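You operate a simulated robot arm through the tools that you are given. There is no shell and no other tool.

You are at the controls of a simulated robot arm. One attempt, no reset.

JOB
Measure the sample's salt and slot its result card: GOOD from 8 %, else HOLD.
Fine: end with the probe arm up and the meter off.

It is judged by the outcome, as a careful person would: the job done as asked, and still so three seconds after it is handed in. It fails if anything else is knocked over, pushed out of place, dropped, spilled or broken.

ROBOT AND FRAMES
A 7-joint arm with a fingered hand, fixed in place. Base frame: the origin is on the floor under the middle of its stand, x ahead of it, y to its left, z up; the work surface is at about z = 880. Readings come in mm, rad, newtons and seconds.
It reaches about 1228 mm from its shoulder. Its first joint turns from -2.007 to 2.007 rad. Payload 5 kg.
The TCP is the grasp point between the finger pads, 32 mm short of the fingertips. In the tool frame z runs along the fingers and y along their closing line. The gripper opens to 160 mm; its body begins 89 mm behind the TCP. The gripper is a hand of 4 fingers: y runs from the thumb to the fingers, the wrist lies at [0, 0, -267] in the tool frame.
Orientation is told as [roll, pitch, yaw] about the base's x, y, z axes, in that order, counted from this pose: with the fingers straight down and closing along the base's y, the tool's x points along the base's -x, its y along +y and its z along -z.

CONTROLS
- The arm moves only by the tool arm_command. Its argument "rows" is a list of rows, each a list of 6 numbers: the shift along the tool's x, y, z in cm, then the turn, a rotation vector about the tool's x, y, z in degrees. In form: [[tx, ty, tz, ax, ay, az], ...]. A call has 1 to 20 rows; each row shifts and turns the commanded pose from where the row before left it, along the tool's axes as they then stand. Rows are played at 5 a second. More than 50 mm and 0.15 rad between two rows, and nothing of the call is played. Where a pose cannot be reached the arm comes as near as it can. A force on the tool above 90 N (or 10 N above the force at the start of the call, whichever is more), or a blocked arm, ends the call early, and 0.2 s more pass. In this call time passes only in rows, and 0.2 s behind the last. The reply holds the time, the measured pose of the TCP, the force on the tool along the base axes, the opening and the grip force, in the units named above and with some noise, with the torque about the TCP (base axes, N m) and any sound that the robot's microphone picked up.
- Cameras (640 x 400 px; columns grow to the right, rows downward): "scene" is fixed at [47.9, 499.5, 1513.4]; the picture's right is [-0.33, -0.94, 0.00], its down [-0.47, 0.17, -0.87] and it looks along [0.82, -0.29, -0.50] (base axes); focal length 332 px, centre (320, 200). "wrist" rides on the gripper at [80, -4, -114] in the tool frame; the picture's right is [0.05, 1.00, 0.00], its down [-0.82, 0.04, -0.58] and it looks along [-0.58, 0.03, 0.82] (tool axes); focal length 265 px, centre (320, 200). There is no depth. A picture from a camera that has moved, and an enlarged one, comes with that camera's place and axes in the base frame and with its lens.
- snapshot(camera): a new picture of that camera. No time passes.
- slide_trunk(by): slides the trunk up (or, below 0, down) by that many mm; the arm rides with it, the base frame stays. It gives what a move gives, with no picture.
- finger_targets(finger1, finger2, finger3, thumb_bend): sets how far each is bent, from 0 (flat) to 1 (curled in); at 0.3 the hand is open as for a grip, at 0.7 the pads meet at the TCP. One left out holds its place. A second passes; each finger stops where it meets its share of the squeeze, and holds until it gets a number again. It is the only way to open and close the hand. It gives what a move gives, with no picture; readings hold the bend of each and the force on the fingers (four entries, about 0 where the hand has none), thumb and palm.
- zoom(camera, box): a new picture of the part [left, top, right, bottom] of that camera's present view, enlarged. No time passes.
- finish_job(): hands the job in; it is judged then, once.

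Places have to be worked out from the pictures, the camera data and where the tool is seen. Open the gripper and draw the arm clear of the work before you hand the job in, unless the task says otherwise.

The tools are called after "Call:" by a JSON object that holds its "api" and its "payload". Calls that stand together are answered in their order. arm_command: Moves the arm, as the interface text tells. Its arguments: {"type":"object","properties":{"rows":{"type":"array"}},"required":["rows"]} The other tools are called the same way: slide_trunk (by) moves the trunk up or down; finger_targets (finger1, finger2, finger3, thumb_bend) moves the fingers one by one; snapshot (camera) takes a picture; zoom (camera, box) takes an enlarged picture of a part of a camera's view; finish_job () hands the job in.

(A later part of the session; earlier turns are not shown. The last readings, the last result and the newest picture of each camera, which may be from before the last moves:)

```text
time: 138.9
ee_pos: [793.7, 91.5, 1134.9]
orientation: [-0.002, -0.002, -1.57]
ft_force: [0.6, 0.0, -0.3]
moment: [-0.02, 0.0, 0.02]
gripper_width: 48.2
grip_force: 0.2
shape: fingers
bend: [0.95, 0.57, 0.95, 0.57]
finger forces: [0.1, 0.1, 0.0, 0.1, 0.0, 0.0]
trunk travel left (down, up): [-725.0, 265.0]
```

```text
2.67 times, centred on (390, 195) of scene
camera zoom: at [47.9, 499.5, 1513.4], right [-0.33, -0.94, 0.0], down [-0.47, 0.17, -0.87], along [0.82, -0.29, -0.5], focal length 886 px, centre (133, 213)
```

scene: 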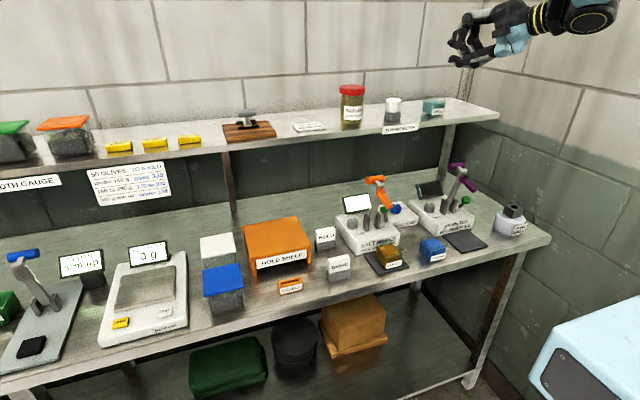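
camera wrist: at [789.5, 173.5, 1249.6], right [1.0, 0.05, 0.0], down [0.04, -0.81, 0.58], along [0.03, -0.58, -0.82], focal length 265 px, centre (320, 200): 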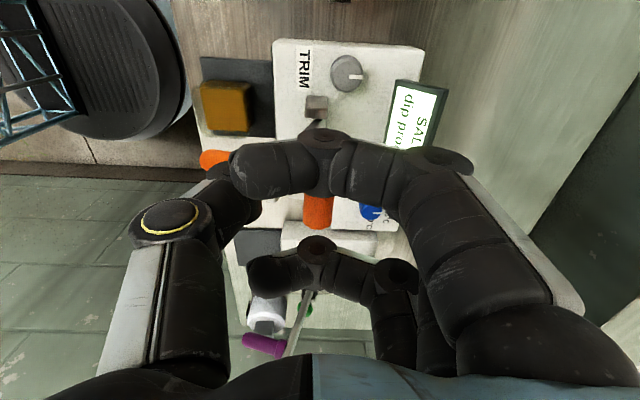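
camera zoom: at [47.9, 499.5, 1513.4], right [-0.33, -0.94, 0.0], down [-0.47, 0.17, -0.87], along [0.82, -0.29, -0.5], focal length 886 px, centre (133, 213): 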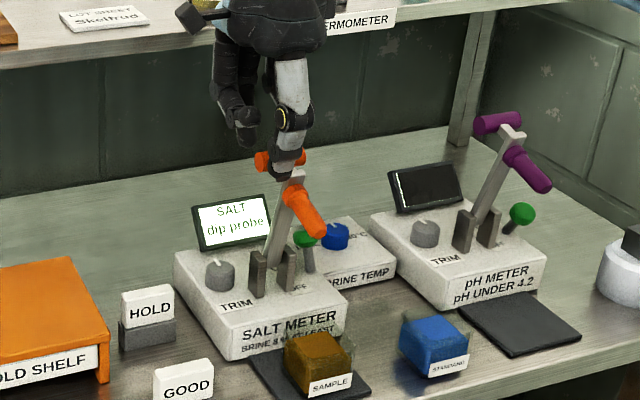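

The bar's end lies between thumb and finger 2. I'll take a closer look from the scene camera before the last 22 mm.

Call:
{"api": "zoom", "payload": {"camera": "scene", "box": [355, 150, 405, 210]}}

Call:
{"api": "zoom", "payload": {"camera": "wrist", "box": [220, 120, 420, 280]}}

```text
6.67 times, centred on (380, 180) of scene
camera zoom: at [47.9, 499.5, 1513.4], right [-0.33, -0.94, 0.0], down [-0.47, 0.17, -0.87], along [0.82, -0.29, -0.5], focal length 2216 px, centre (-80, 333)
```

zoom: 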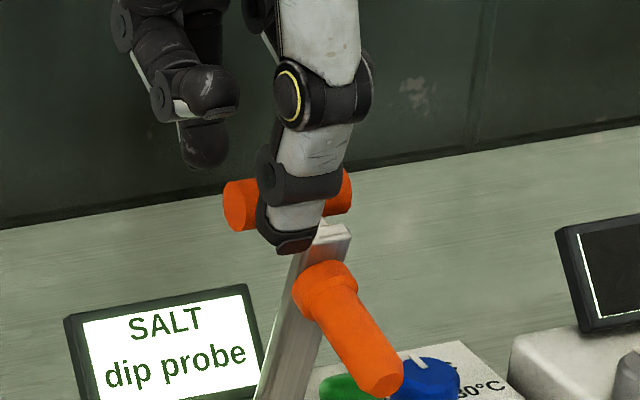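

```text
2.50 times, centred on (320, 200) of wrist
camera zoom: at [789.5, 173.5, 1249.6], right [1.0, 0.05, 0.0], down [0.04, -0.81, 0.58], along [0.03, -0.58, -0.82], focal length 664 px, centre (320, 200)
```

zoom: 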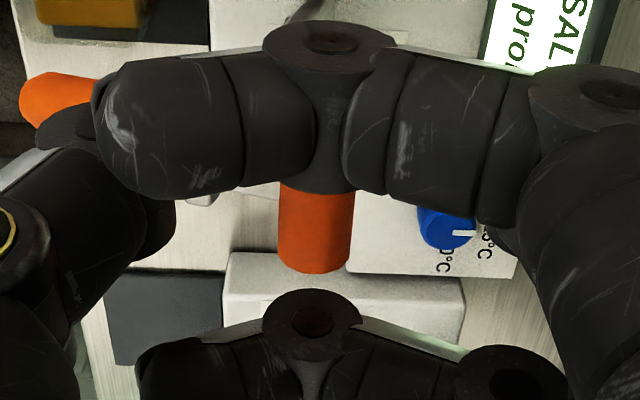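

Thumb (y ≈ 82–100) should pass just left of the arm (y ≈ 62–80). I'll descend the remaining 20 mm with small steps and watch the force.

Call:
{"api": "arm_command", "payload": {"rows": [[0, 0, 0.7, 0, 0, 0], [0, 0, 0.7, 0, 0, 0], [0, 0, 0.7, 0, 0, 0], [0, 0, 0, 0, 0, 0]]}}

Call:
{"api": "zoom", "payload": {"camera": "scene", "box": [355, 150, 405, 210]}}

```text
time: 139.9
ee_pos: [793.9, 92.2, 1115.1]
orientation: [-0.002, -0.001, -1.569]
ft_force: [0.0, 2.7, 2.0]
moment: [0.05, 0.11, -0.09]
gripper_width: 47.7
grip_force: 1.2
shape: fingers
bend: [0.95, 0.57, 0.95, 0.57]
finger forces: [0.0, 0.1, 0.0, 0.0, 2.9, 0.1]
trunk travel left (down, up): [-725.0, 265.0]
```

```text
6.67 times, centred on (380, 180) of scene
camera zoom: at [47.9, 499.5, 1513.4], right [-0.33, -0.94, 0.0], down [-0.47, 0.17, -0.87], along [0.82, -0.29, -0.5], focal length 2216 px, centre (-80, 333)
```

zoom: 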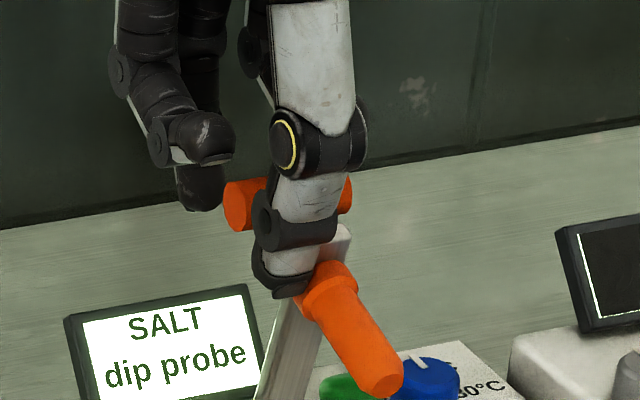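

The thumb brushes the arm's side (2.7 N in +y). I'll shift 3 mm toward +y and then close thumb and finger 2 on the bar.

Call:
{"api": "arm_command", "payload": {"rows": [[0.3, 0, 0, 0, 0, 0], [0, 0, 0, 0, 0, 0]]}}

Call:
{"api": "finger_targets", "payload": {"finger2": 0.72, "thumb_bend": 0.72}}

Call:
{"api": "zoom", "payload": {"camera": "scene", "box": [355, 150, 405, 210]}}

```text
time: 140.5
ee_pos: [793.1, 94.2, 1115.5]
orientation: [-0.001, -0.001, -1.57]
ft_force: [0.0, 0.0, -0.4]
moment: [-0.01, 0.0, 0.01]
gripper_width: 47.6
grip_force: 0.1
shape: fingers
bend: [0.95, 0.57, 0.95, 0.57]
finger forces: [0.1, 0.1, 0.0, 0.0, 0.0, 0.0]
trunk travel left (down, up): [-725.0, 265.0]
```

```text
time: 141.5
ee_pos: [793.8, 95.0, 1115.3]
orientation: [-0.001, -0.001, -1.57]
ft_force: [-3.9, -1.5, -7.4]
moment: [-0.03, 0.06, -0.01]
gripper_width: 41.9
grip_force: 9.0
shape: fingers
bend: [0.95, 0.67, 0.95, 0.68]
finger forces: [0.0, 7.1, 0.0, 0.0, 10.8, 0.0]
trunk travel left (down, up): [-725.0, 265.0]
```

```text
6.67 times, centred on (380, 180) of scene
camera zoom: at [47.9, 499.5, 1513.4], right [-0.33, -0.94, 0.0], down [-0.47, 0.17, -0.87], along [0.82, -0.29, -0.5], focal length 2216 px, centre (-80, 333)
```

zoom: 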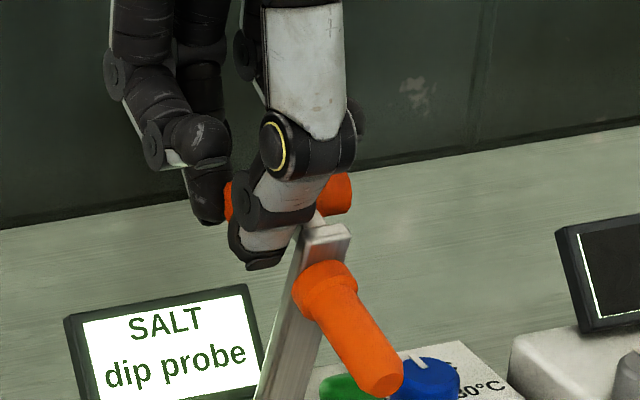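

The bar's end is pinched (7 and 11 N). I'll start swinging it forward along its arc (pivot about (786, 960), radius 132), first 16° in four steps.

Call:
{"api": "arm_command", "payload": {"rows": [[0, -0.99, -0.02, 0, 0, 0], [0, -0.92, 0.05, 0, 0, 0], [0, -0.92, 0.11, 0, 0, 0], [0, -0.9, 0.18, 0, 0, 0]]}}

Call:
{"api": "zoom", "payload": {"camera": "scene", "box": [335, 140, 425, 260]}}

```text
time: 142.5
ee_pos: [756.9, 95.7, 1112.0]
orientation: [-0.002, -0.002, -1.57]
ft_force: [1.4, -0.6, -2.0]
moment: [0.01, -0.17, 0.01]
gripper_width: 41.9
grip_force: 9.8
shape: fingers
bend: [0.95, 0.69, 0.95, 0.68]
finger forces: [0.0, 9.8, 0.0, 0.1, 9.2, 0.2]
trunk travel left (down, up): [-725.0, 265.0]
```

```text
3.33 times, centred on (380, 200) of scene
camera zoom: at [47.9, 499.5, 1513.4], right [-0.33, -0.94, 0.0], down [-0.47, 0.17, -0.87], along [0.82, -0.29, -0.5], focal length 1108 px, centre (120, 200)
```

zoom: 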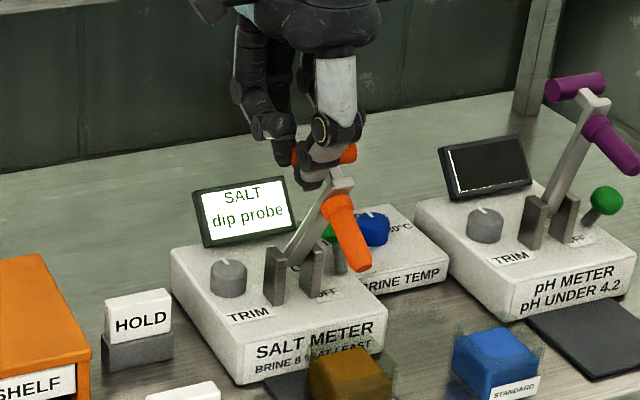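

The arm follows easily. Continuing along the arc by another 16°.

Call:
{"api": "arm_command", "payload": {"rows": [[0, -0.9, 0.24, 0, 0, 0], [0, -0.87, 0.3, 0, 0, 0], [0, -0.85, 0.36, 0, 0, 0], [0, -0.82, 0.42, 0, 0, 0]]}}

Call:
{"api": "zoom", "payload": {"camera": "scene", "box": [335, 140, 425, 260]}}

```text
time: 143.5
ee_pos: [721.6, 93.8, 1098.6]
orientation: [-0.001, -0.003, -1.569]
ft_force: [0.6, -0.1, 0.8]
moment: [-0.01, -0.19, 0.01]
gripper_width: 42.1
grip_force: 9.8
shape: fingers
bend: [0.95, 0.7, 0.95, 0.68]
finger forces: [0.0, 10.5, 0.1, 0.2, 9.4, 0.1]
trunk travel left (down, up): [-725.0, 265.0]
```

```text
3.33 times, centred on (380, 200) of scene
camera zoom: at [47.9, 499.5, 1513.4], right [-0.33, -0.94, 0.0], down [-0.47, 0.17, -0.87], along [0.82, -0.29, -0.5], focal length 1108 px, centre (120, 200)
```

zoom: 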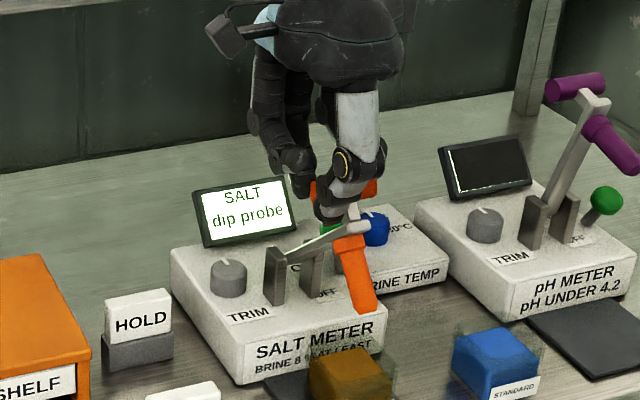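

Smooth again, under 1 N. Next 16°.

Call:
{"api": "arm_command", "payload": {"rows": [[0, -0.79, 0.47, 0, 0, 0], [0, -0.76, 0.53, 0, 0, 0], [0, -0.71, 0.58, 0, 0, 0], [0, -0.68, 0.63, 0, 0, 0]]}}

Call:
{"api": "zoom", "payload": {"camera": "scene", "box": [335, 150, 425, 270]}}

```text
time: 144.5
ee_pos: [692.6, 95.6, 1076.4]
orientation: [-0.002, -0.002, -1.57]
ft_force: [0.7, 0.1, 0.8]
moment: [0.01, -0.17, -0.01]
gripper_width: 42.2
grip_force: 10.1
shape: fingers
bend: [0.95, 0.7, 0.95, 0.68]
finger forces: [0.1, 10.5, 0.1, 0.1, 9.0, 0.1]
trunk travel left (down, up): [-725.0, 265.0]
```

```text
3.33 times, centred on (380, 210) of scene
camera zoom: at [47.9, 499.5, 1513.4], right [-0.33, -0.94, 0.0], down [-0.47, 0.17, -0.87], along [0.82, -0.29, -0.5], focal length 1108 px, centre (120, 167)
```

zoom: 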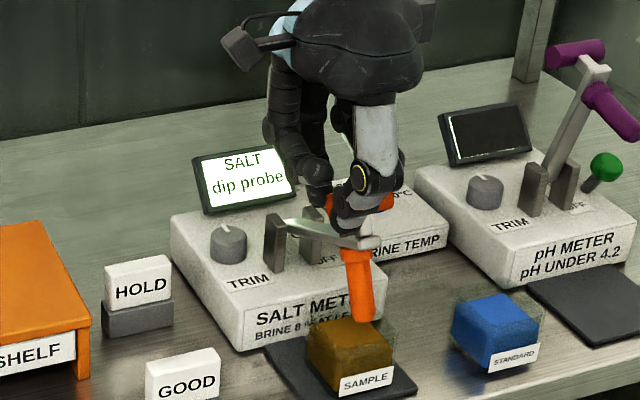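

The probe tip is nearing the sample. I'll go on in smaller steps of 3°.

Call:
{"api": "arm_command", "payload": {"rows": [[0, -0.47, 0.5, 0, 0, 0], [0, -0.45, 0.53, 0, 0, 0], [0, -0.43, 0.55, 0, 0, 0]]}}

Call:
{"api": "zoom", "payload": {"camera": "scene", "box": [335, 150, 425, 270]}}

```text
time: 145.3
ee_pos: [679.6, 94.5, 1061.4]
orientation: [-0.002, -0.001, -1.573]
ft_force: [0.1, 0.7, 0.6]
moment: [0.0, -0.12, 0.0]
gripper_width: 42.2
grip_force: 9.0
shape: fingers
bend: [0.95, 0.71, 0.95, 0.68]
finger forces: [0.0, 10.1, 0.0, 0.0, 7.9, 0.0]
trunk travel left (down, up): [-725.0, 265.0]
```

```text
3.33 times, centred on (380, 210) of scene
camera zoom: at [47.9, 499.5, 1513.4], right [-0.33, -0.94, 0.0], down [-0.47, 0.17, -0.87], along [0.82, -0.29, -0.5], focal length 1108 px, centre (120, 167)
```

zoom: 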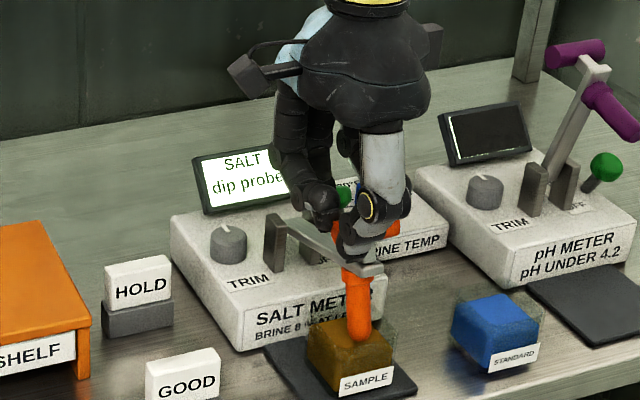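

Still "dip probe"; the probe is about to enter the sample. Three more degrees-steps.

Call:
{"api": "arm_command", "payload": {"rows": [[0, -0.39, 0.57, 0, 0, 0], [0, -0.36, 0.59, 0, 0, 0]]}}

Call:
{"api": "zoom", "payload": {"camera": "scene", "box": [335, 150, 425, 270]}}

```text
time: 145.9
ee_pos: [672.8, 94.3, 1049.5]
orientation: [-0.002, -0.003, -1.571]
ft_force: [0.2, 0.3, 0.8]
moment: [0.03, -0.08, 0.01]
gripper_width: 42.1
grip_force: 8.7
shape: fingers
bend: [0.95, 0.7, 0.95, 0.68]
finger forces: [0.0, 9.3, 0.1, 0.0, 7.2, 0.0]
trunk travel left (down, up): [-725.0, 265.0]
```

```text
3.33 times, centred on (380, 210) of scene
camera zoom: at [47.9, 499.5, 1513.4], right [-0.33, -0.94, 0.0], down [-0.47, 0.17, -0.87], along [0.82, -0.29, -0.5], focal length 1108 px, centre (120, 167)
```

zoom: 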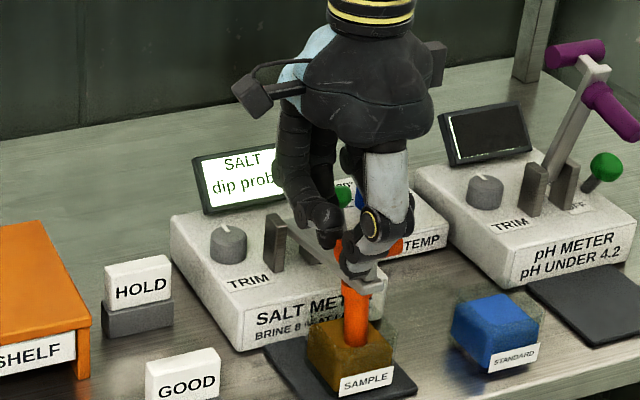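

Call:
{"api": "arm_command", "payload": {"rows": [[0, -0.33, 0.61, 0, 0, 0], [0, -0.3, 0.62, 0, 0, 0]]}}

Call:
{"api": "zoom", "payload": {"camera": "scene", "box": [335, 150, 425, 270]}}

```text
time: 146.5
ee_pos: [664.4, 94.3, 1036.5]
orientation: [-0.003, -0.001, -1.569]
ft_force: [0.2, 1.5, 0.5]
moment: [0.08, -0.07, 0.01]
gripper_width: 41.8
grip_force: 7.5
shape: fingers
bend: [0.95, 0.7, 0.95, 0.69]
finger forces: [0.0, 8.1, 0.1, 0.0, 6.1, 0.0]
trunk travel left (down, up): [-725.0, 265.0]
```

```text
3.33 times, centred on (380, 210) of scene
camera zoom: at [47.9, 499.5, 1513.4], right [-0.33, -0.94, 0.0], down [-0.47, 0.17, -0.87], along [0.82, -0.29, -0.5], focal length 1108 px, centre (120, 167)
```

zoom: 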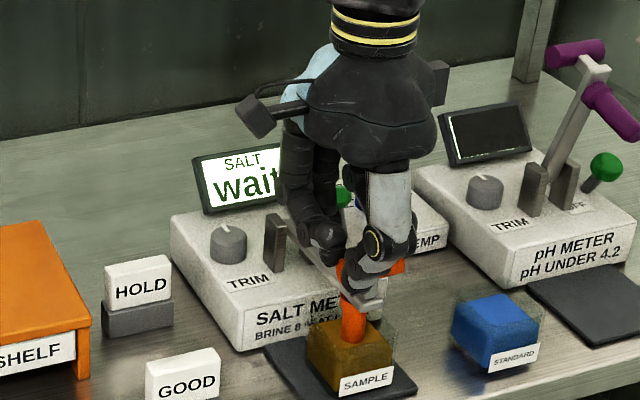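

The display shows "SALT wait": the probe is in the sample. I'll hold still for some seconds and then read it.

Call:
{"api": "arm_command", "payload": {"rows": [[0, 0, 0, 0, 0, 0], [0, 0, 0, 0, 0, 0], [0, 0, 0, 0, 0, 0], [0, 0, 0, 0, 0, 0], [0, 0, 0, 0, 0, 0], [0, 0, 0, 0, 0, 0], [0, 0, 0, 0, 0, 0], [0, 0, 0, 0, 0, 0], [0, 0, 0, 0, 0, 0], [0, 0, 0, 0, 0, 0]]}}

Call:
{"api": "zoom", "payload": {"camera": "scene", "box": [340, 170, 420, 260]}}

Call:
{"api": "snapshot", "payload": {"camera": "wrist"}}

```text
time: 148.7
ee_pos: [665.1, 94.3, 1036.3]
orientation: [-0.002, -0.003, -1.571]
ft_force: [-0.8, 0.5, 0.2]
moment: [0.04, -0.02, 0.02]
gripper_width: 41.7
grip_force: 6.8
shape: fingers
bend: [0.95, 0.7, 0.95, 0.69]
finger forces: [0.0, 7.1, 0.0, 0.0, 6.3, 0.0]
trunk travel left (down, up): [-725.0, 265.0]
```

```text
4.44 times, centred on (380, 215) of scene
camera zoom: at [47.9, 499.5, 1513.4], right [-0.33, -0.94, 0.0], down [-0.47, 0.17, -0.87], along [0.82, -0.29, -0.5], focal length 1477 px, centre (53, 133)
```

zoom: 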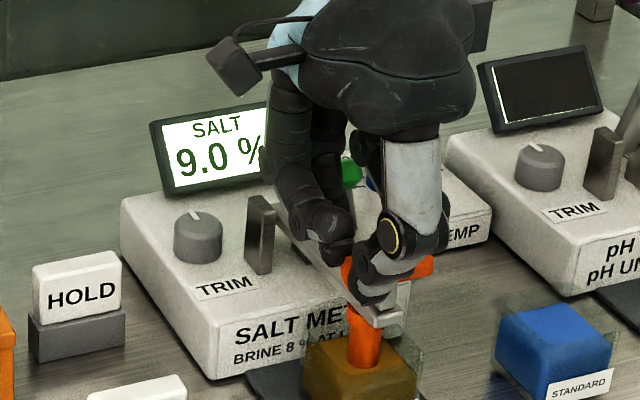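

```text
taken
camera wrist: at [661.0, 175.6, 1150.6], right [1.0, 0.05, 0.0], down [0.04, -0.81, 0.58], along [0.03, -0.58, -0.82], focal length 265 px, centre (320, 200)
```

wrist: 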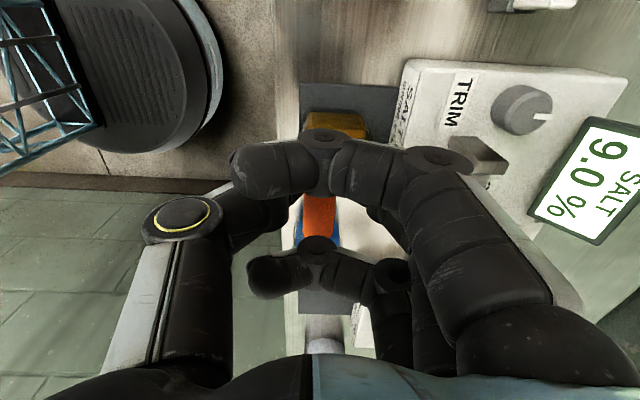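

It reads 9.0 %. I'll wait a bit more to be sure it is stable, and zoom on the display and the temperature dial.

Call:
{"api": "arm_command", "payload": {"rows": [[0, 0, 0, 0, 0, 0], [0, 0, 0, 0, 0, 0], [0, 0, 0, 0, 0, 0], [0, 0, 0, 0, 0, 0], [0, 0, 0, 0, 0, 0], [0, 0, 0, 0, 0, 0], [0, 0, 0, 0, 0, 0], [0, 0, 0, 0, 0, 0]]}}

Call:
{"api": "zoom", "payload": {"camera": "wrist", "box": [480, 60, 640, 260]}}

Call:
{"api": "zoom", "payload": {"camera": "scene", "box": [350, 190, 400, 260]}}

```text
time: 150.5
ee_pos: [665.6, 93.5, 1036.1]
orientation: [-0.001, 0.0, -1.571]
ft_force: [-0.6, 1.2, -0.2]
moment: [0.03, 0.0, 0.03]
gripper_width: 41.8
grip_force: 7.1
shape: fingers
bend: [0.95, 0.7, 0.95, 0.69]
finger forces: [0.0, 7.2, 0.1, 0.1, 6.4, 0.0]
trunk travel left (down, up): [-725.0, 265.0]
```

```text
2.00 times, centred on (560, 160) of wrist
camera zoom: at [661.0, 175.6, 1150.6], right [1.0, 0.05, 0.0], down [0.04, -0.81, 0.58], along [0.03, -0.58, -0.82], focal length 531 px, centre (-160, 280)
```

zoom: 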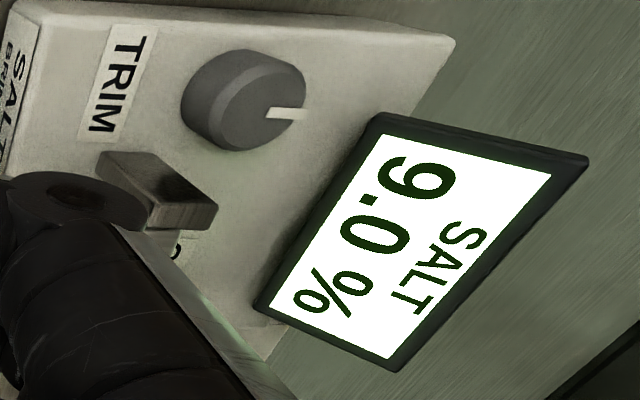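

```text
5.71 times, centred on (375, 225) of scene
camera zoom: at [47.9, 499.5, 1513.4], right [-0.33, -0.94, 0.0], down [-0.47, 0.17, -0.87], along [0.82, -0.29, -0.5], focal length 1899 px, centre (6, 57)
```

zoom: 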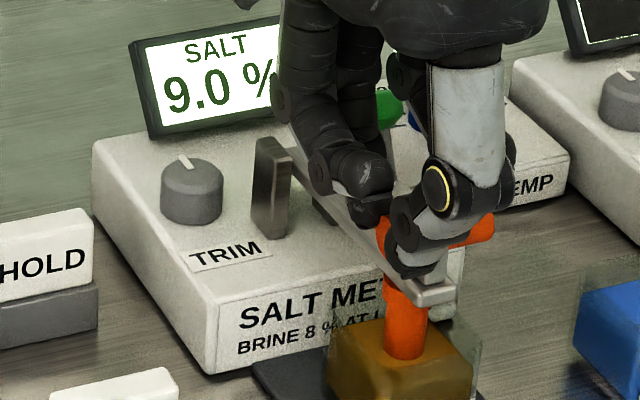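

Stable at 9.0 % with the dial matching the measured 20 °C. For completeness I'll check whether the standard pot carries any value, in a maximal zoom.

Call:
{"api": "zoom", "payload": {"camera": "scene", "box": [418, 232, 450, 264]}}

Call:
{"api": "zoom", "payload": {"camera": "scene", "box": [370, 235, 415, 275]}}

```text
12.50 times, centred on (434, 248) of scene
camera zoom: at [47.9, 499.5, 1513.4], right [-0.33, -0.94, 0.0], down [-0.47, 0.17, -0.87], along [0.82, -0.29, -0.5], focal length 4154 px, centre (-1105, -400)
```

zoom: 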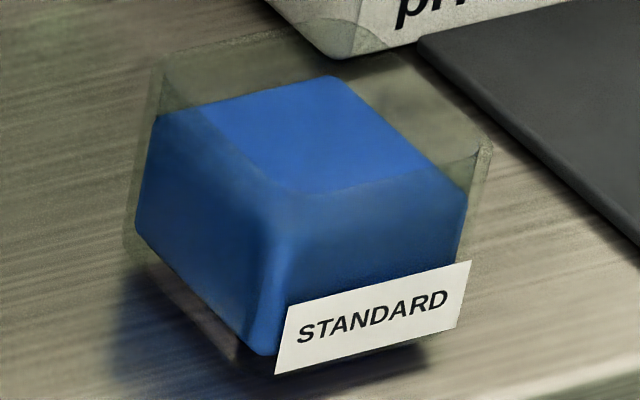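

```text
10.00 times, centred on (392, 255) of scene
camera zoom: at [47.9, 499.5, 1513.4], right [-0.33, -0.94, 0.0], down [-0.47, 0.17, -0.87], along [0.82, -0.29, -0.5], focal length 3324 px, centre (-405, -350)
```

zoom: 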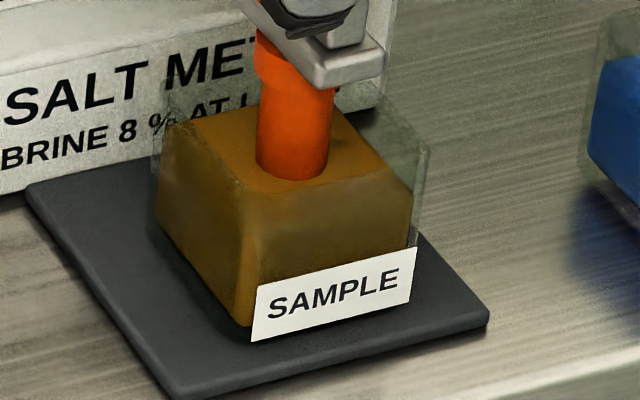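

No value on it, so the result stands: 9.0 % → GOOD. I'll raise the probe arm back along the same arc, first part.

Call:
{"api": "arm_command", "payload": {"rows": [[0, 0.3, -0.62, 0, 0, 0], [0, 0.33, -0.61, 0, 0, 0], [0, 0.36, -0.59, 0, 0, 0], [0, 0.39, -0.57, 0, 0, 0], [0, 0.43, -0.55, 0, 0, 0], [0, 0.45, -0.53, 0, 0, 0], [0, 0.47, -0.5, 0, 0, 0]]}}

Call:
{"api": "zoom", "payload": {"camera": "scene", "box": [335, 150, 425, 270]}}

```text
time: 152.1
ee_pos: [690.3, 94.8, 1076.3]
orientation: [-0.002, -0.003, -1.571]
ft_force: [-13.2, 0.0, 8.8]
moment: [0.04, 0.49, 0.0]
gripper_width: 41.8
grip_force: 9.5
shape: fingers
bend: [0.95, 0.71, 0.95, 0.69]
finger forces: [0.0, 1.6, 0.0, 0.0, 17.4, 0.0]
trunk travel left (down, up): [-725.0, 265.0]
```

```text
3.33 times, centred on (380, 210) of scene
camera zoom: at [47.9, 499.5, 1513.4], right [-0.33, -0.94, 0.0], down [-0.47, 0.17, -0.87], along [0.82, -0.29, -0.5], focal length 1108 px, centre (120, 167)
```

zoom: 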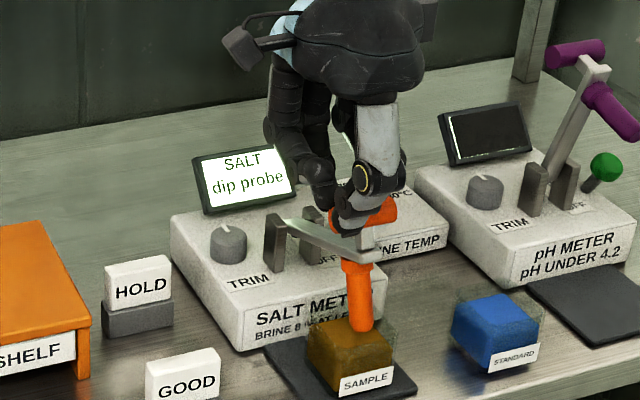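

The arm came up, but it lags a little and the thumb now carries 17 N, so the bar may be slipping in the pinch. Let me look closely.

Call:
{"api": "zoom", "payload": {"camera": "scene", "box": [360, 190, 410, 250]}}

Call:
{"api": "snapshot", "payload": {"camera": "wrist"}}

```text
6.67 times, centred on (385, 220) of scene
camera zoom: at [47.9, 499.5, 1513.4], right [-0.33, -0.94, 0.0], down [-0.47, 0.17, -0.87], along [0.82, -0.29, -0.5], focal length 2216 px, centre (-113, 67)
```

zoom: 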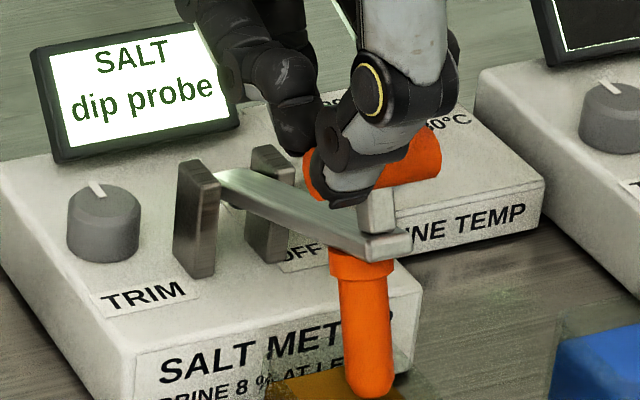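

```text
taken
camera wrist: at [686.4, 175.6, 1191.2], right [1.0, 0.05, 0.0], down [0.04, -0.81, 0.58], along [0.03, -0.58, -0.82], focal length 265 px, centre (320, 200)
```

wrist: 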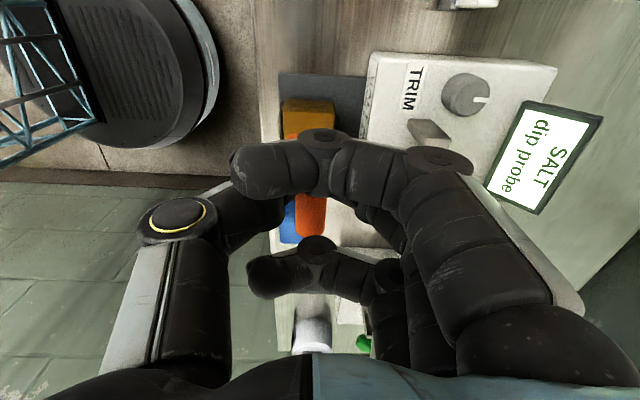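

The bar has slid to the very fingertips, so it would slip out on the way up. I'll lower it gently back along the arc and re-grip deeper in the hand.

Call:
{"api": "arm_command", "payload": {"rows": [[0, -0.47, 0.5, 0, 0, 0], [0, -0.45, 0.53, 0, 0, 0], [0, -0.43, 0.55, 0, 0, 0], [0, -0.39, 0.57, 0, 0, 0], [0, -0.36, 0.59, 0, 0, 0], [0, -0.33, 0.61, 0, 0, 0], [0, -0.2, 0.4, 0, 0, 0]]}}

Call:
{"api": "zoom", "payload": {"camera": "scene", "box": [350, 190, 410, 260]}}

```text
time: 153.7
ee_pos: [666.1, 95.0, 1039.4]
orientation: [-0.001, 0.0, -1.572]
ft_force: [0.8, 0.9, 8.2]
moment: [0.03, -0.06, -0.03]
gripper_width: 40.7
grip_force: 6.3
shape: fingers
bend: [0.95, 0.71, 0.95, 0.71]
finger forces: [0.0, 6.2, 0.0, 0.0, 5.1, 0.0]
trunk travel left (down, up): [-725.0, 265.0]
```

```text
5.71 times, centred on (380, 225) of scene
camera zoom: at [47.9, 499.5, 1513.4], right [-0.33, -0.94, 0.0], down [-0.47, 0.17, -0.87], along [0.82, -0.29, -0.5], focal length 1899 px, centre (-23, 57)
```

zoom: 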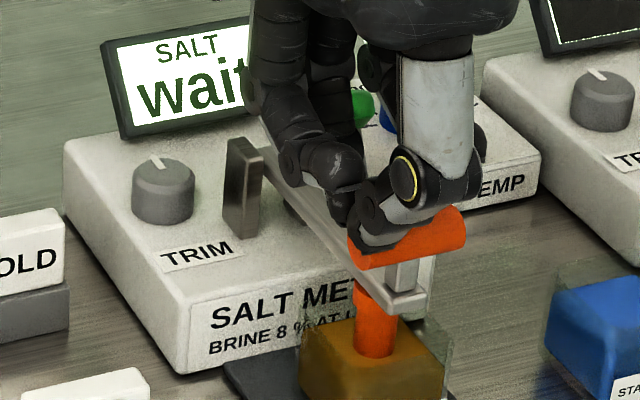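

The bar has slipped out; the arm rests safely at its bottom stop with the probe in the sample. Instead of pinching I'll lift it from below with a single finger on a forward-tilted hand. First I open and rise clear.

Call:
{"api": "finger_targets", "payload": {"finger2": 0.5, "thumb_bend": 0.5}}

Call:
{"api": "arm_command", "payload": {"rows": [[0, 0, -2, 0, 0, 0], [0, 0, -3, 0, 0, 0], [0, 0, -4, 0, 0, 0], [0, 0, -4, 0, 0, 0], [0, -3, -2, 0, 0, 0], [0, -4, -1, 0, 0, 0], [0, -4, -1, 0, 0, 0]]}}

Call:
{"api": "snapshot", "payload": {"camera": "scene"}}

```text
time: 154.7
ee_pos: [666.1, 94.3, 1039.8]
orientation: [-0.001, -0.003, -1.572]
ft_force: [0.1, 1.2, 0.1]
moment: [0.02, -0.01, -0.01]
gripper_width: 52.9
grip_force: 0.0
shape: fingers
bend: [0.95, 0.5, 0.95, 0.5]
finger forces: [0.1, 0.1, 0.1, 0.1, 0.1, 0.0]
trunk travel left (down, up): [-725.0, 265.0]
```

```text
time: 156.3
ee_pos: [554.7, 95.5, 1210.6]
orientation: [-0.001, -0.002, -1.569]
ft_force: [-0.1, -0.1, -0.9]
moment: [-0.04, -0.02, 0.03]
gripper_width: 53.2
grip_force: 0.0
shape: fingers
bend: [0.95, 0.5, 0.95, 0.5]
finger forces: [0.0, 0.0, 0.0, 0.0, 0.0, 0.0]
trunk travel left (down, up): [-725.0, 265.0]
```

```text
taken
```

scene: 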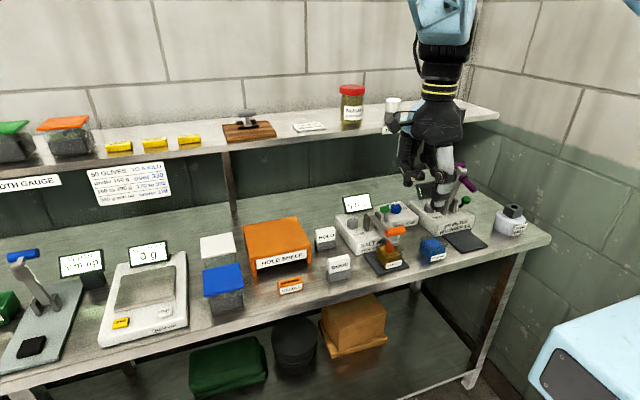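

The arm stays down. I'll zoom on it for the exact place of the bar in this state.

Call:
{"api": "zoom", "payload": {"camera": "scene", "box": [340, 190, 420, 270]}}

Call:
{"api": "zoom", "payload": {"camera": "scene", "box": [370, 215, 415, 270]}}

Call:
{"api": "snapshot", "payload": {"camera": "wrist"}}

```text
5.00 times, centred on (380, 230) of scene
camera zoom: at [47.9, 499.5, 1513.4], right [-0.33, -0.94, 0.0], down [-0.47, 0.17, -0.87], along [0.82, -0.29, -0.5], focal length 1662 px, centre (20, 50)
```

zoom: 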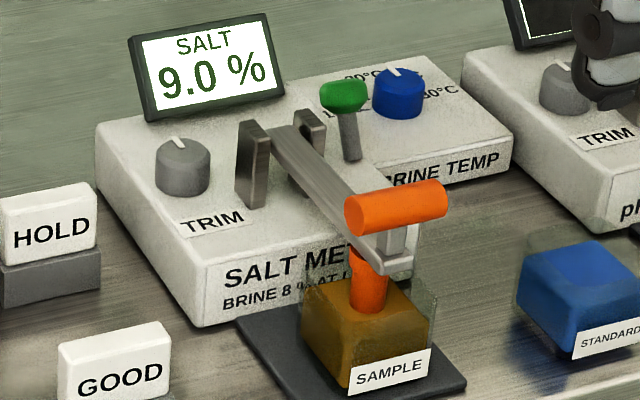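

```text
7.27 times, centred on (392, 242) of scene
camera zoom: at [47.9, 499.5, 1513.4], right [-0.33, -0.94, 0.0], down [-0.47, 0.17, -0.87], along [0.82, -0.29, -0.5], focal length 2417 px, centre (-207, -109)
```

zoom: 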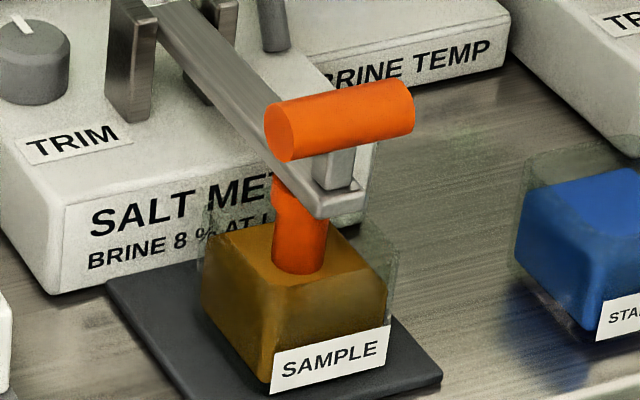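

```text
taken
camera wrist: at [550.9, 176.6, 1323.4], right [1.0, 0.05, 0.0], down [0.04, -0.81, 0.58], along [0.03, -0.58, -0.82], focal length 265 px, centre (320, 200)
```

wrist: 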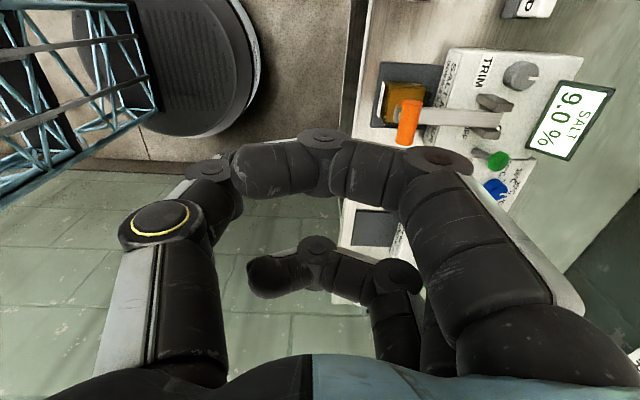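

The arm is fully down now and still reads 9.0 %. For lifting I'll use a better hold: with yaw 0°, thumb and finger 2 pressing on the bar's two end faces (y = 45 and 97), so the bar can pivot between them. First turn the hand.

Call:
{"api": "arm_command", "payload": {"rows": [[0, 0, 0, 0, 0, -7.5], [0, 0, 0, 0, 0, -7.5], [0, 0, 0, 0, 0, -7.5], [0, 0, 0, 0, 0, -7.5], [0, 0, 0, 0, 0, -7.5], [0, 0, 0, 0, 0, -7.5], [0, 0, 0, 0, 0, -7.5], [0, 0, 0, 0, 0, -7.5], [0, 0, 0, 0, 0, -7.5], [0, 0, 0, 0, 0, -7.5], [0, 0, 0, 0, 0, -7.5], [0, 0, 0, 0, 0, -7.5]]}}

Call:
{"api": "finger_targets", "payload": {"finger1": 0.3, "finger2": 0.46, "finger3": 0.3, "thumb_bend": 0.46}}

Call:
{"api": "arm_command", "payload": {"rows": [[-3.5, -0.8, 2, 0, 0, 0], [-3.5, -0.8, 2, 0, 0, 0], [-3.6, -0.8, 2, 0, 0, 0], [0, 0, 2, 0, 0, 0], [0, 0, 0, 0, 0, 0]]}}

Call:
{"api": "snapshot", "payload": {"camera": "wrist"}}

Call:
{"api": "zoom", "payload": {"camera": "scene", "box": [330, 140, 450, 270]}}

```text
time: 158.9
ee_pos: [556.7, 94.4, 1209.2]
orientation: [-0.001, 0.003, 0.001]
ft_force: [0.1, 0.4, 0.2]
moment: [0.01, -0.01, -0.03]
gripper_width: 53.4
grip_force: 0.0
shape: fingers
bend: [0.95, 0.5, 0.95, 0.5]
finger forces: [0.0, 0.0, 0.0, 0.0, 0.0, 0.0]
trunk travel left (down, up): [-725.0, 265.0]
```

```text
time: 159.9
ee_pos: [556.6, 93.9, 1209.6]
orientation: [-0.001, 0.002, 0.002]
ft_force: [0.2, -1.0, 0.0]
moment: [-0.01, 0.01, 0.0]
gripper_width: 138.6
grip_force: 0.1
shape: fingers
bend: [0.3, 0.46, 0.3, 0.46]
finger forces: [0.0, 0.0, 0.0, 0.0, 0.0, 0.1]
trunk travel left (down, up): [-725.0, 265.0]
```

```text
time: 161.1
ee_pos: [663.2, 71.4, 1127.5]
orientation: [0.001, 0.001, -0.001]
ft_force: [-0.1, -0.6, 0.2]
moment: [0.0, 0.0, -0.02]
gripper_width: 138.7
grip_force: 0.1
shape: fingers
bend: [0.3, 0.46, 0.3, 0.46]
finger forces: [0.2, 0.0, 0.0, 0.0, 0.0, 0.0]
trunk travel left (down, up): [-725.0, 265.0]
```

```text
taken
camera wrist: at [581.8, 67.4, 1242.6], right [-0.05, 1.0, 0.0], down [0.82, 0.04, 0.58], along [0.58, 0.03, -0.82], focal length 265 px, centre (320, 200)
```

wrist: 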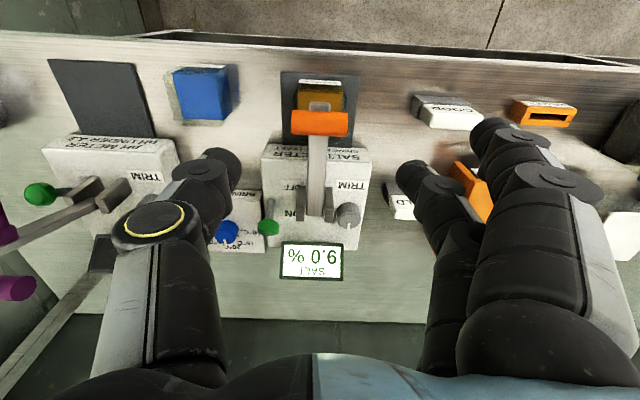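

```text
3.08 times, centred on (390, 205) of scene
camera zoom: at [47.9, 499.5, 1513.4], right [-0.33, -0.94, 0.0], down [-0.47, 0.17, -0.87], along [0.82, -0.29, -0.5], focal length 1023 px, centre (105, 185)
```

zoom: 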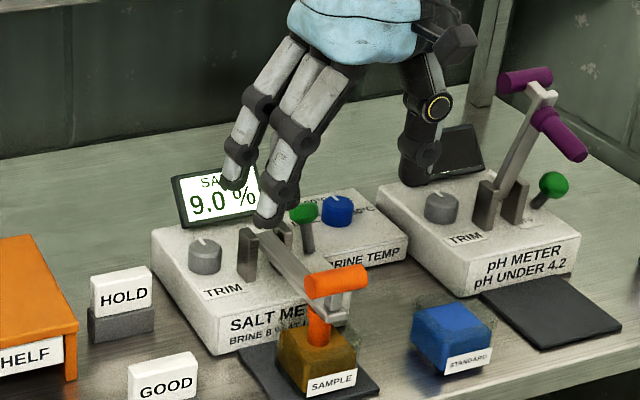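

The bar is centred under the hand (x ≈ 664, y 45–98). I'll descend to TCP z ≈ 1009, with thumb and finger 2 outside the bar's ends.

Call:
{"api": "arm_command", "payload": {"rows": [[0, 0, 3, 0, 0, 0], [0, 0, 3, 0, 0, 0], [0, 0, 3, 0, 0, 0], [0, 0, 1.5, 0, 0, 0], [0, 0, 1.3, 0, 0, 0], [0, 0, 0, 0, 0, 0]]}}

Call:
{"api": "snapshot", "payload": {"camera": "wrist"}}

Call:
{"api": "zoom", "payload": {"camera": "scene", "box": [340, 160, 440, 270]}}

```text
time: 162.5
ee_pos: [662.6, 70.5, 1010.4]
orientation: [0.001, 0.004, 0.0]
ft_force: [0.8, -0.4, -0.3]
moment: [-0.01, -0.03, 0.0]
gripper_width: 138.4
grip_force: 0.0
shape: fingers
bend: [0.3, 0.46, 0.3, 0.46]
finger forces: [0.0, 0.0, 0.1, 0.0, 0.0, 0.1]
trunk travel left (down, up): [-725.0, 265.0]
```

```text
taken
camera wrist: at [582.4, 67.1, 1124.8], right [-0.05, 1.0, 0.0], down [0.82, 0.04, 0.58], along [0.58, 0.03, -0.82], focal length 265 px, centre (320, 200)
```

wrist: 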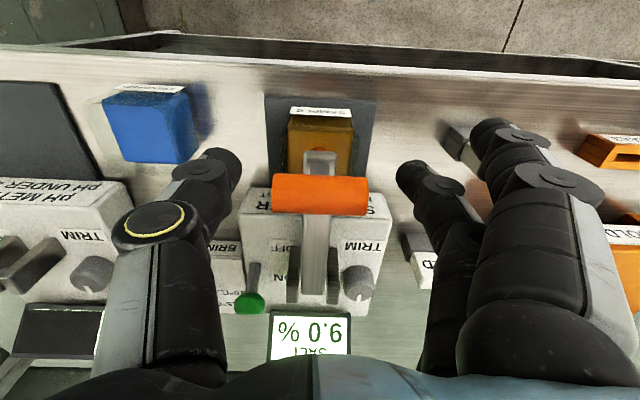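

```text
3.64 times, centred on (390, 215) of scene
camera zoom: at [47.9, 499.5, 1513.4], right [-0.33, -0.94, 0.0], down [-0.47, 0.17, -0.87], along [0.82, -0.29, -0.5], focal length 1208 px, centre (66, 146)
```

zoom: 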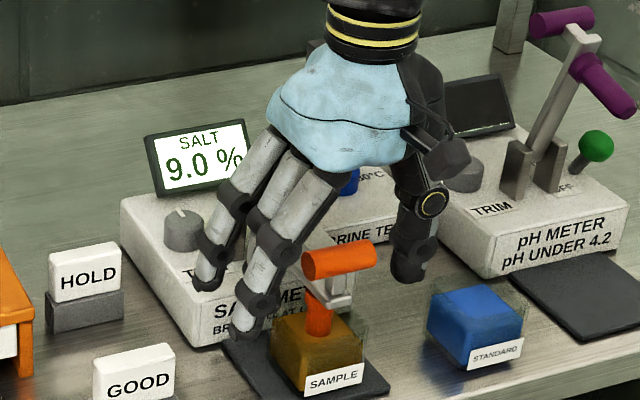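

The bar lies exactly between thumb and finger 2 at TCP height. I'll close both onto its end faces.

Call:
{"api": "finger_targets", "payload": {"finger2": 0.72, "thumb_bend": 0.72}}

Call:
{"api": "zoom", "payload": {"camera": "wrist", "box": [200, 120, 440, 270]}}

```text
time: 163.5
ee_pos: [663.4, 67.1, 1010.6]
orientation: [0.0, 0.003, -0.002]
ft_force: [6.9, -26.0, -2.7]
moment: [-0.11, -0.01, 0.2]
gripper_width: 115.6
grip_force: 21.3
shape: fingers
bend: [0.3, 0.61, 0.3, 0.65]
finger forces: [0.0, 8.4, 0.0, 0.1, 33.8, 0.1]
trunk travel left (down, up): [-725.0, 265.0]
```

```text
2.67 times, centred on (320, 195) of wrist
camera zoom: at [583.2, 63.9, 1124.9], right [-0.05, 1.0, 0.0], down [0.82, 0.04, 0.58], along [0.58, 0.03, -0.82], focal length 708 px, centre (320, 213)
```

zoom: 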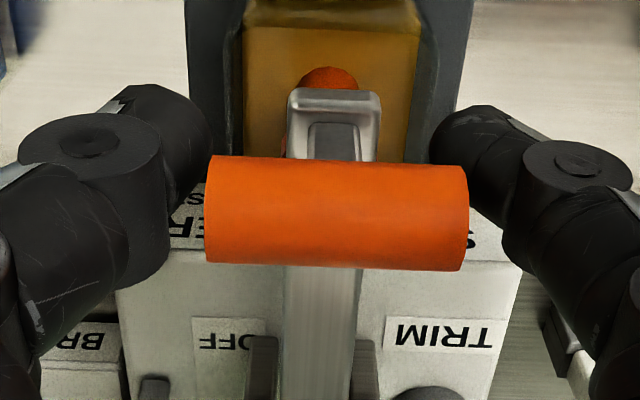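

The thumb presses more (34 N) than finger 2 (8 N) because the hand sits slightly off-centre. I'll let the hand yield 3.5 mm toward -y to balance it.

Call:
{"api": "arm_command", "payload": {"rows": [[0, -0.2, 0, 0, 0, 0], [0, -0.15, 0, 0, 0, 0], [0, 0, 0, 0, 0, 0]]}}

Call:
{"api": "zoom", "payload": {"camera": "scene", "box": [360, 200, 420, 260]}}

```text
time: 164.3
ee_pos: [663.4, 65.4, 1010.0]
orientation: [0.0, 0.002, 0.002]
ft_force: [7.4, -17.4, -4.4]
moment: [-0.05, -0.02, 0.13]
gripper_width: 114.6
grip_force: 18.3
shape: fingers
bend: [0.3, 0.61, 0.3, 0.65]
finger forces: [0.1, 10.2, 0.0, 0.1, 27.6, 0.0]
trunk travel left (down, up): [-725.0, 265.0]
```

```text
6.67 times, centred on (390, 230) of scene
camera zoom: at [47.9, 499.5, 1513.4], right [-0.33, -0.94, 0.0], down [-0.47, 0.17, -0.87], along [0.82, -0.29, -0.5], focal length 2216 px, centre (-147, 0)
```

zoom: 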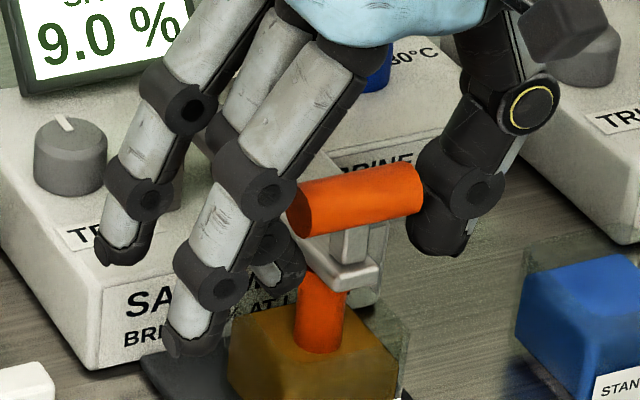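

Thumb and finger 2 cradle both ends of the bar nicely. A further small balancing shift, then I'll begin to lift along the arc.

Call:
{"api": "arm_command", "payload": {"rows": [[-0.08, -0.2, 0, 0, 0, 0], [0, 0, 0, 0, 0, 0]]}}

Call:
{"api": "arm_command", "payload": {"rows": [[-0.17, 0, -0.63, 0, 0, 0], [-0.24, 0, -0.64, 0, 0, 0], [-0.3, 0, -0.62, 0, 0, 0]]}}

Call:
{"api": "zoom", "payload": {"camera": "scene", "box": [345, 180, 425, 265]}}

```text
time: 164.9
ee_pos: [663.6, 64.1, 1010.5]
orientation: [0.0, 0.002, 0.001]
ft_force: [4.6, -12.0, -3.3]
moment: [0.03, -0.02, 0.11]
gripper_width: 112.2
grip_force: 18.1
shape: fingers
bend: [0.3, 0.61, 0.3, 0.65]
finger forces: [0.0, 11.0, 0.1, 0.1, 25.2, 0.0]
trunk travel left (down, up): [-725.0, 265.0]
```

```text
time: 165.7
ee_pos: [671.6, 64.7, 1029.7]
orientation: [0.001, 0.002, 0.001]
ft_force: [4.7, -12.5, -4.7]
moment: [0.0, 0.13, 0.17]
gripper_width: 112.4
grip_force: 18.3
shape: fingers
bend: [0.3, 0.61, 0.3, 0.65]
finger forces: [0.0, 11.5, 0.2, 0.1, 24.7, 0.1]
trunk travel left (down, up): [-725.0, 265.0]
```

```text
4.71 times, centred on (385, 222) of scene
camera zoom: at [47.9, 499.5, 1513.4], right [-0.33, -0.94, 0.0], down [-0.47, 0.17, -0.87], along [0.82, -0.29, -0.5], focal length 1564 px, centre (14, 94)
```

zoom: 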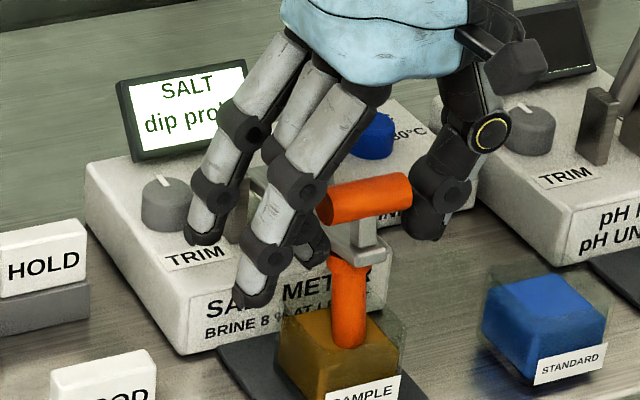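

The arm rises with the hand and the display is back to "dip probe". I'll continue along the arc to about 48°.

Call:
{"api": "arm_command", "payload": {"rows": [[-0.49, 0, -0.85, 0, 0, 0], [-0.51, 0, -0.75, 0, 0, 0], [-0.56, 0, -0.72, 0, 0, 0], [-0.61, 0, -0.68, 0, 0, 0], [-0.65, 0, -0.63, 0, 0, 0]]}}

Call:
{"api": "zoom", "payload": {"camera": "scene", "box": [345, 170, 425, 265]}}

```text
time: 166.9
ee_pos: [697.5, 64.0, 1066.5]
orientation: [-0.001, 0.003, 0.0]
ft_force: [-2.9, -14.3, -1.2]
moment: [-0.08, 0.16, 0.09]
gripper_width: 110.6
grip_force: 17.0
shape: fingers
bend: [0.3, 0.61, 0.3, 0.66]
finger forces: [0.0, 10.5, 0.0, 0.0, 23.8, 0.0]
trunk travel left (down, up): [-725.0, 265.0]
```

```text
4.21 times, centred on (385, 218) of scene
camera zoom: at [47.9, 499.5, 1513.4], right [-0.33, -0.94, 0.0], down [-0.47, 0.17, -0.87], along [0.82, -0.29, -0.5], focal length 1399 px, centre (46, 126)
```

zoom: 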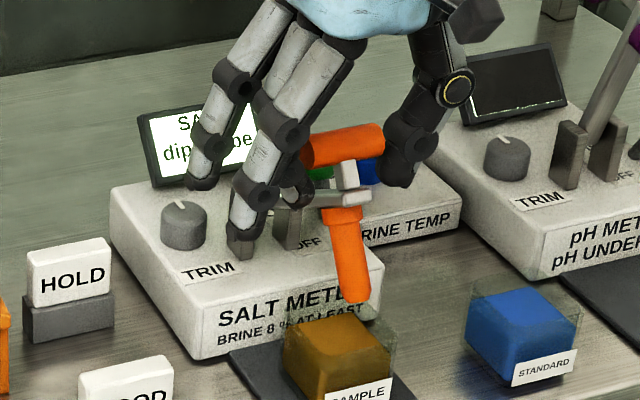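

Following well. On to about 72°.

Call:
{"api": "arm_command", "payload": {"rows": [[-0.7, 0, -0.59, 0, 0, 0], [-0.74, 0, -0.53, 0, 0, 0], [-0.77, 0, -0.48, 0, 0, 0], [-0.8, 0, -0.43, 0, 0, 0], [-0.84, 0, -0.37, 0, 0, 0], [-0.85, 0, -0.31, 0, 0, 0]]}}

Call:
{"api": "zoom", "payload": {"camera": "scene", "box": [345, 150, 425, 250]}}

```text
time: 168.3
ee_pos: [746.2, 63.4, 1094.8]
orientation: [-0.001, 0.002, 0.002]
ft_force: [-1.3, -14.6, -0.2]
moment: [-0.05, 0.08, -0.02]
gripper_width: 108.9
grip_force: 14.6
shape: fingers
bend: [0.3, 0.62, 0.3, 0.67]
finger forces: [0.0, 8.3, 0.1, 0.0, 21.2, 0.1]
trunk travel left (down, up): [-725.0, 265.0]
```

```text
4.00 times, centred on (385, 200) of scene
camera zoom: at [47.9, 499.5, 1513.4], right [-0.33, -0.94, 0.0], down [-0.47, 0.17, -0.87], along [0.82, -0.29, -0.5], focal length 1329 px, centre (60, 200)
```

zoom: 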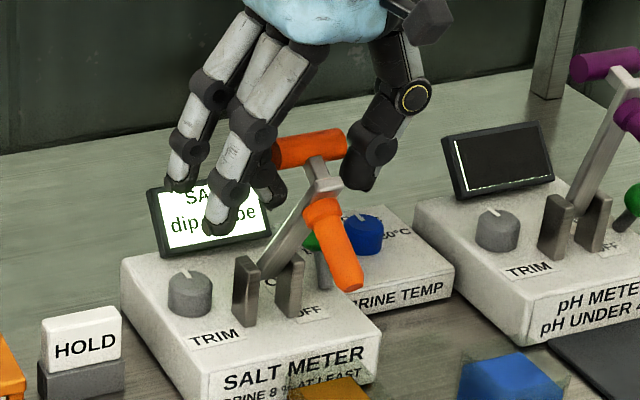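

Continuing to the upright position, the last 20°.

Call:
{"api": "arm_command", "payload": {"rows": [[-0.88, 0, -0.25, 0, 0, 0], [-0.89, 0, -0.19, 0, 0, 0], [-0.9, 0, -0.13, 0, 0, 0], [-0.9, 0, -0.06, 0, 0, 0], [-0.92, 0, 0, 0, 0, 0], [-0.2, 0, 0, 0, 0, 0]]}}

Call:
{"api": "zoom", "payload": {"camera": "scene", "box": [345, 140, 425, 240]}}

```text
time: 169.7
ee_pos: [777.2, 61.5, 1097.7]
orientation: [0.001, 0.026, -0.009]
ft_force: [-58.1, -0.7, 16.5]
moment: [-0.35, -0.13, -1.16]
gripper_width: 91.4
grip_force: 33.7
shape: fingers
bend: [0.3, 0.65, 0.3, 0.71]
finger forces: [0.1, 5.4, 0.0, 0.0, 62.6, 0.0]
trunk travel left (down, up): [-725.0, 265.0]
stopped in row 6: the force on the tool passed its limit at 94 N (the readings are from after the stop); the commanded pose is now the measured one
```

```text
4.00 times, centred on (385, 190) of scene
camera zoom: at [47.9, 499.5, 1513.4], right [-0.33, -0.94, 0.0], down [-0.47, 0.17, -0.87], along [0.82, -0.29, -0.5], focal length 1329 px, centre (60, 240)
```

zoom: 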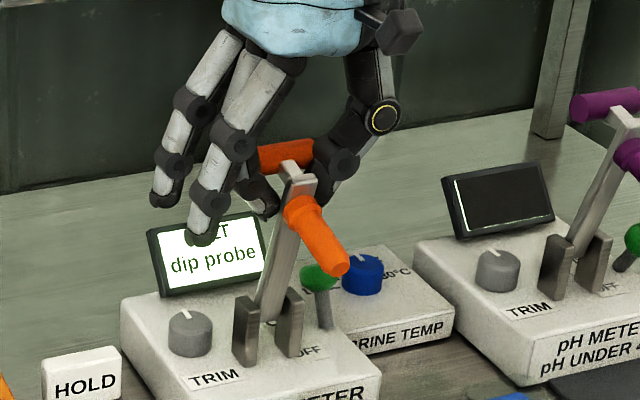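

The arm has reached its upright stop (force limit tripped; the picture matches its original position). I'll back off in -x to take the load off.

Call:
{"api": "arm_command", "payload": {"rows": [[0.3, 0, 0, 0, 0, 0], [0.3, 0, 0, 0, 0, 0], [0, 0, 0, 0, 0, 0]]}}

Call:
{"api": "zoom", "payload": {"camera": "scene", "box": [345, 140, 425, 240]}}

```text
time: 170.5
ee_pos: [774.3, 64.4, 1096.9]
orientation: [0.001, 0.014, -0.006]
ft_force: [-38.6, -4.7, 15.1]
moment: [-0.34, -0.11, -0.97]
gripper_width: 92.8
grip_force: 25.9
shape: fingers
bend: [0.3, 0.65, 0.3, 0.71]
finger forces: [0.1, 4.1, 0.0, 0.0, 48.1, 0.0]
trunk travel left (down, up): [-725.0, 265.0]
```

```text
4.00 times, centred on (385, 190) of scene
camera zoom: at [47.9, 499.5, 1513.4], right [-0.33, -0.94, 0.0], down [-0.47, 0.17, -0.87], along [0.82, -0.29, -0.5], focal length 1329 px, centre (60, 240)
```

zoom: 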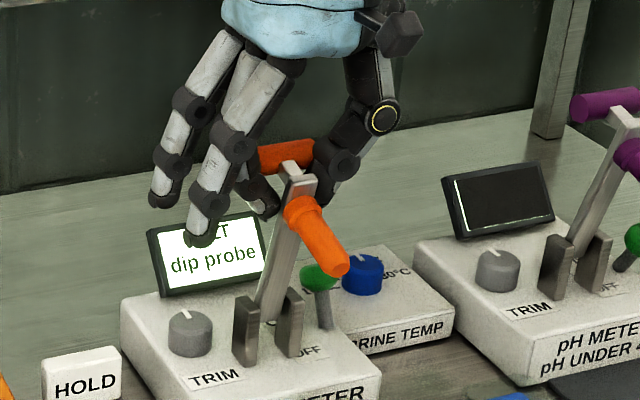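

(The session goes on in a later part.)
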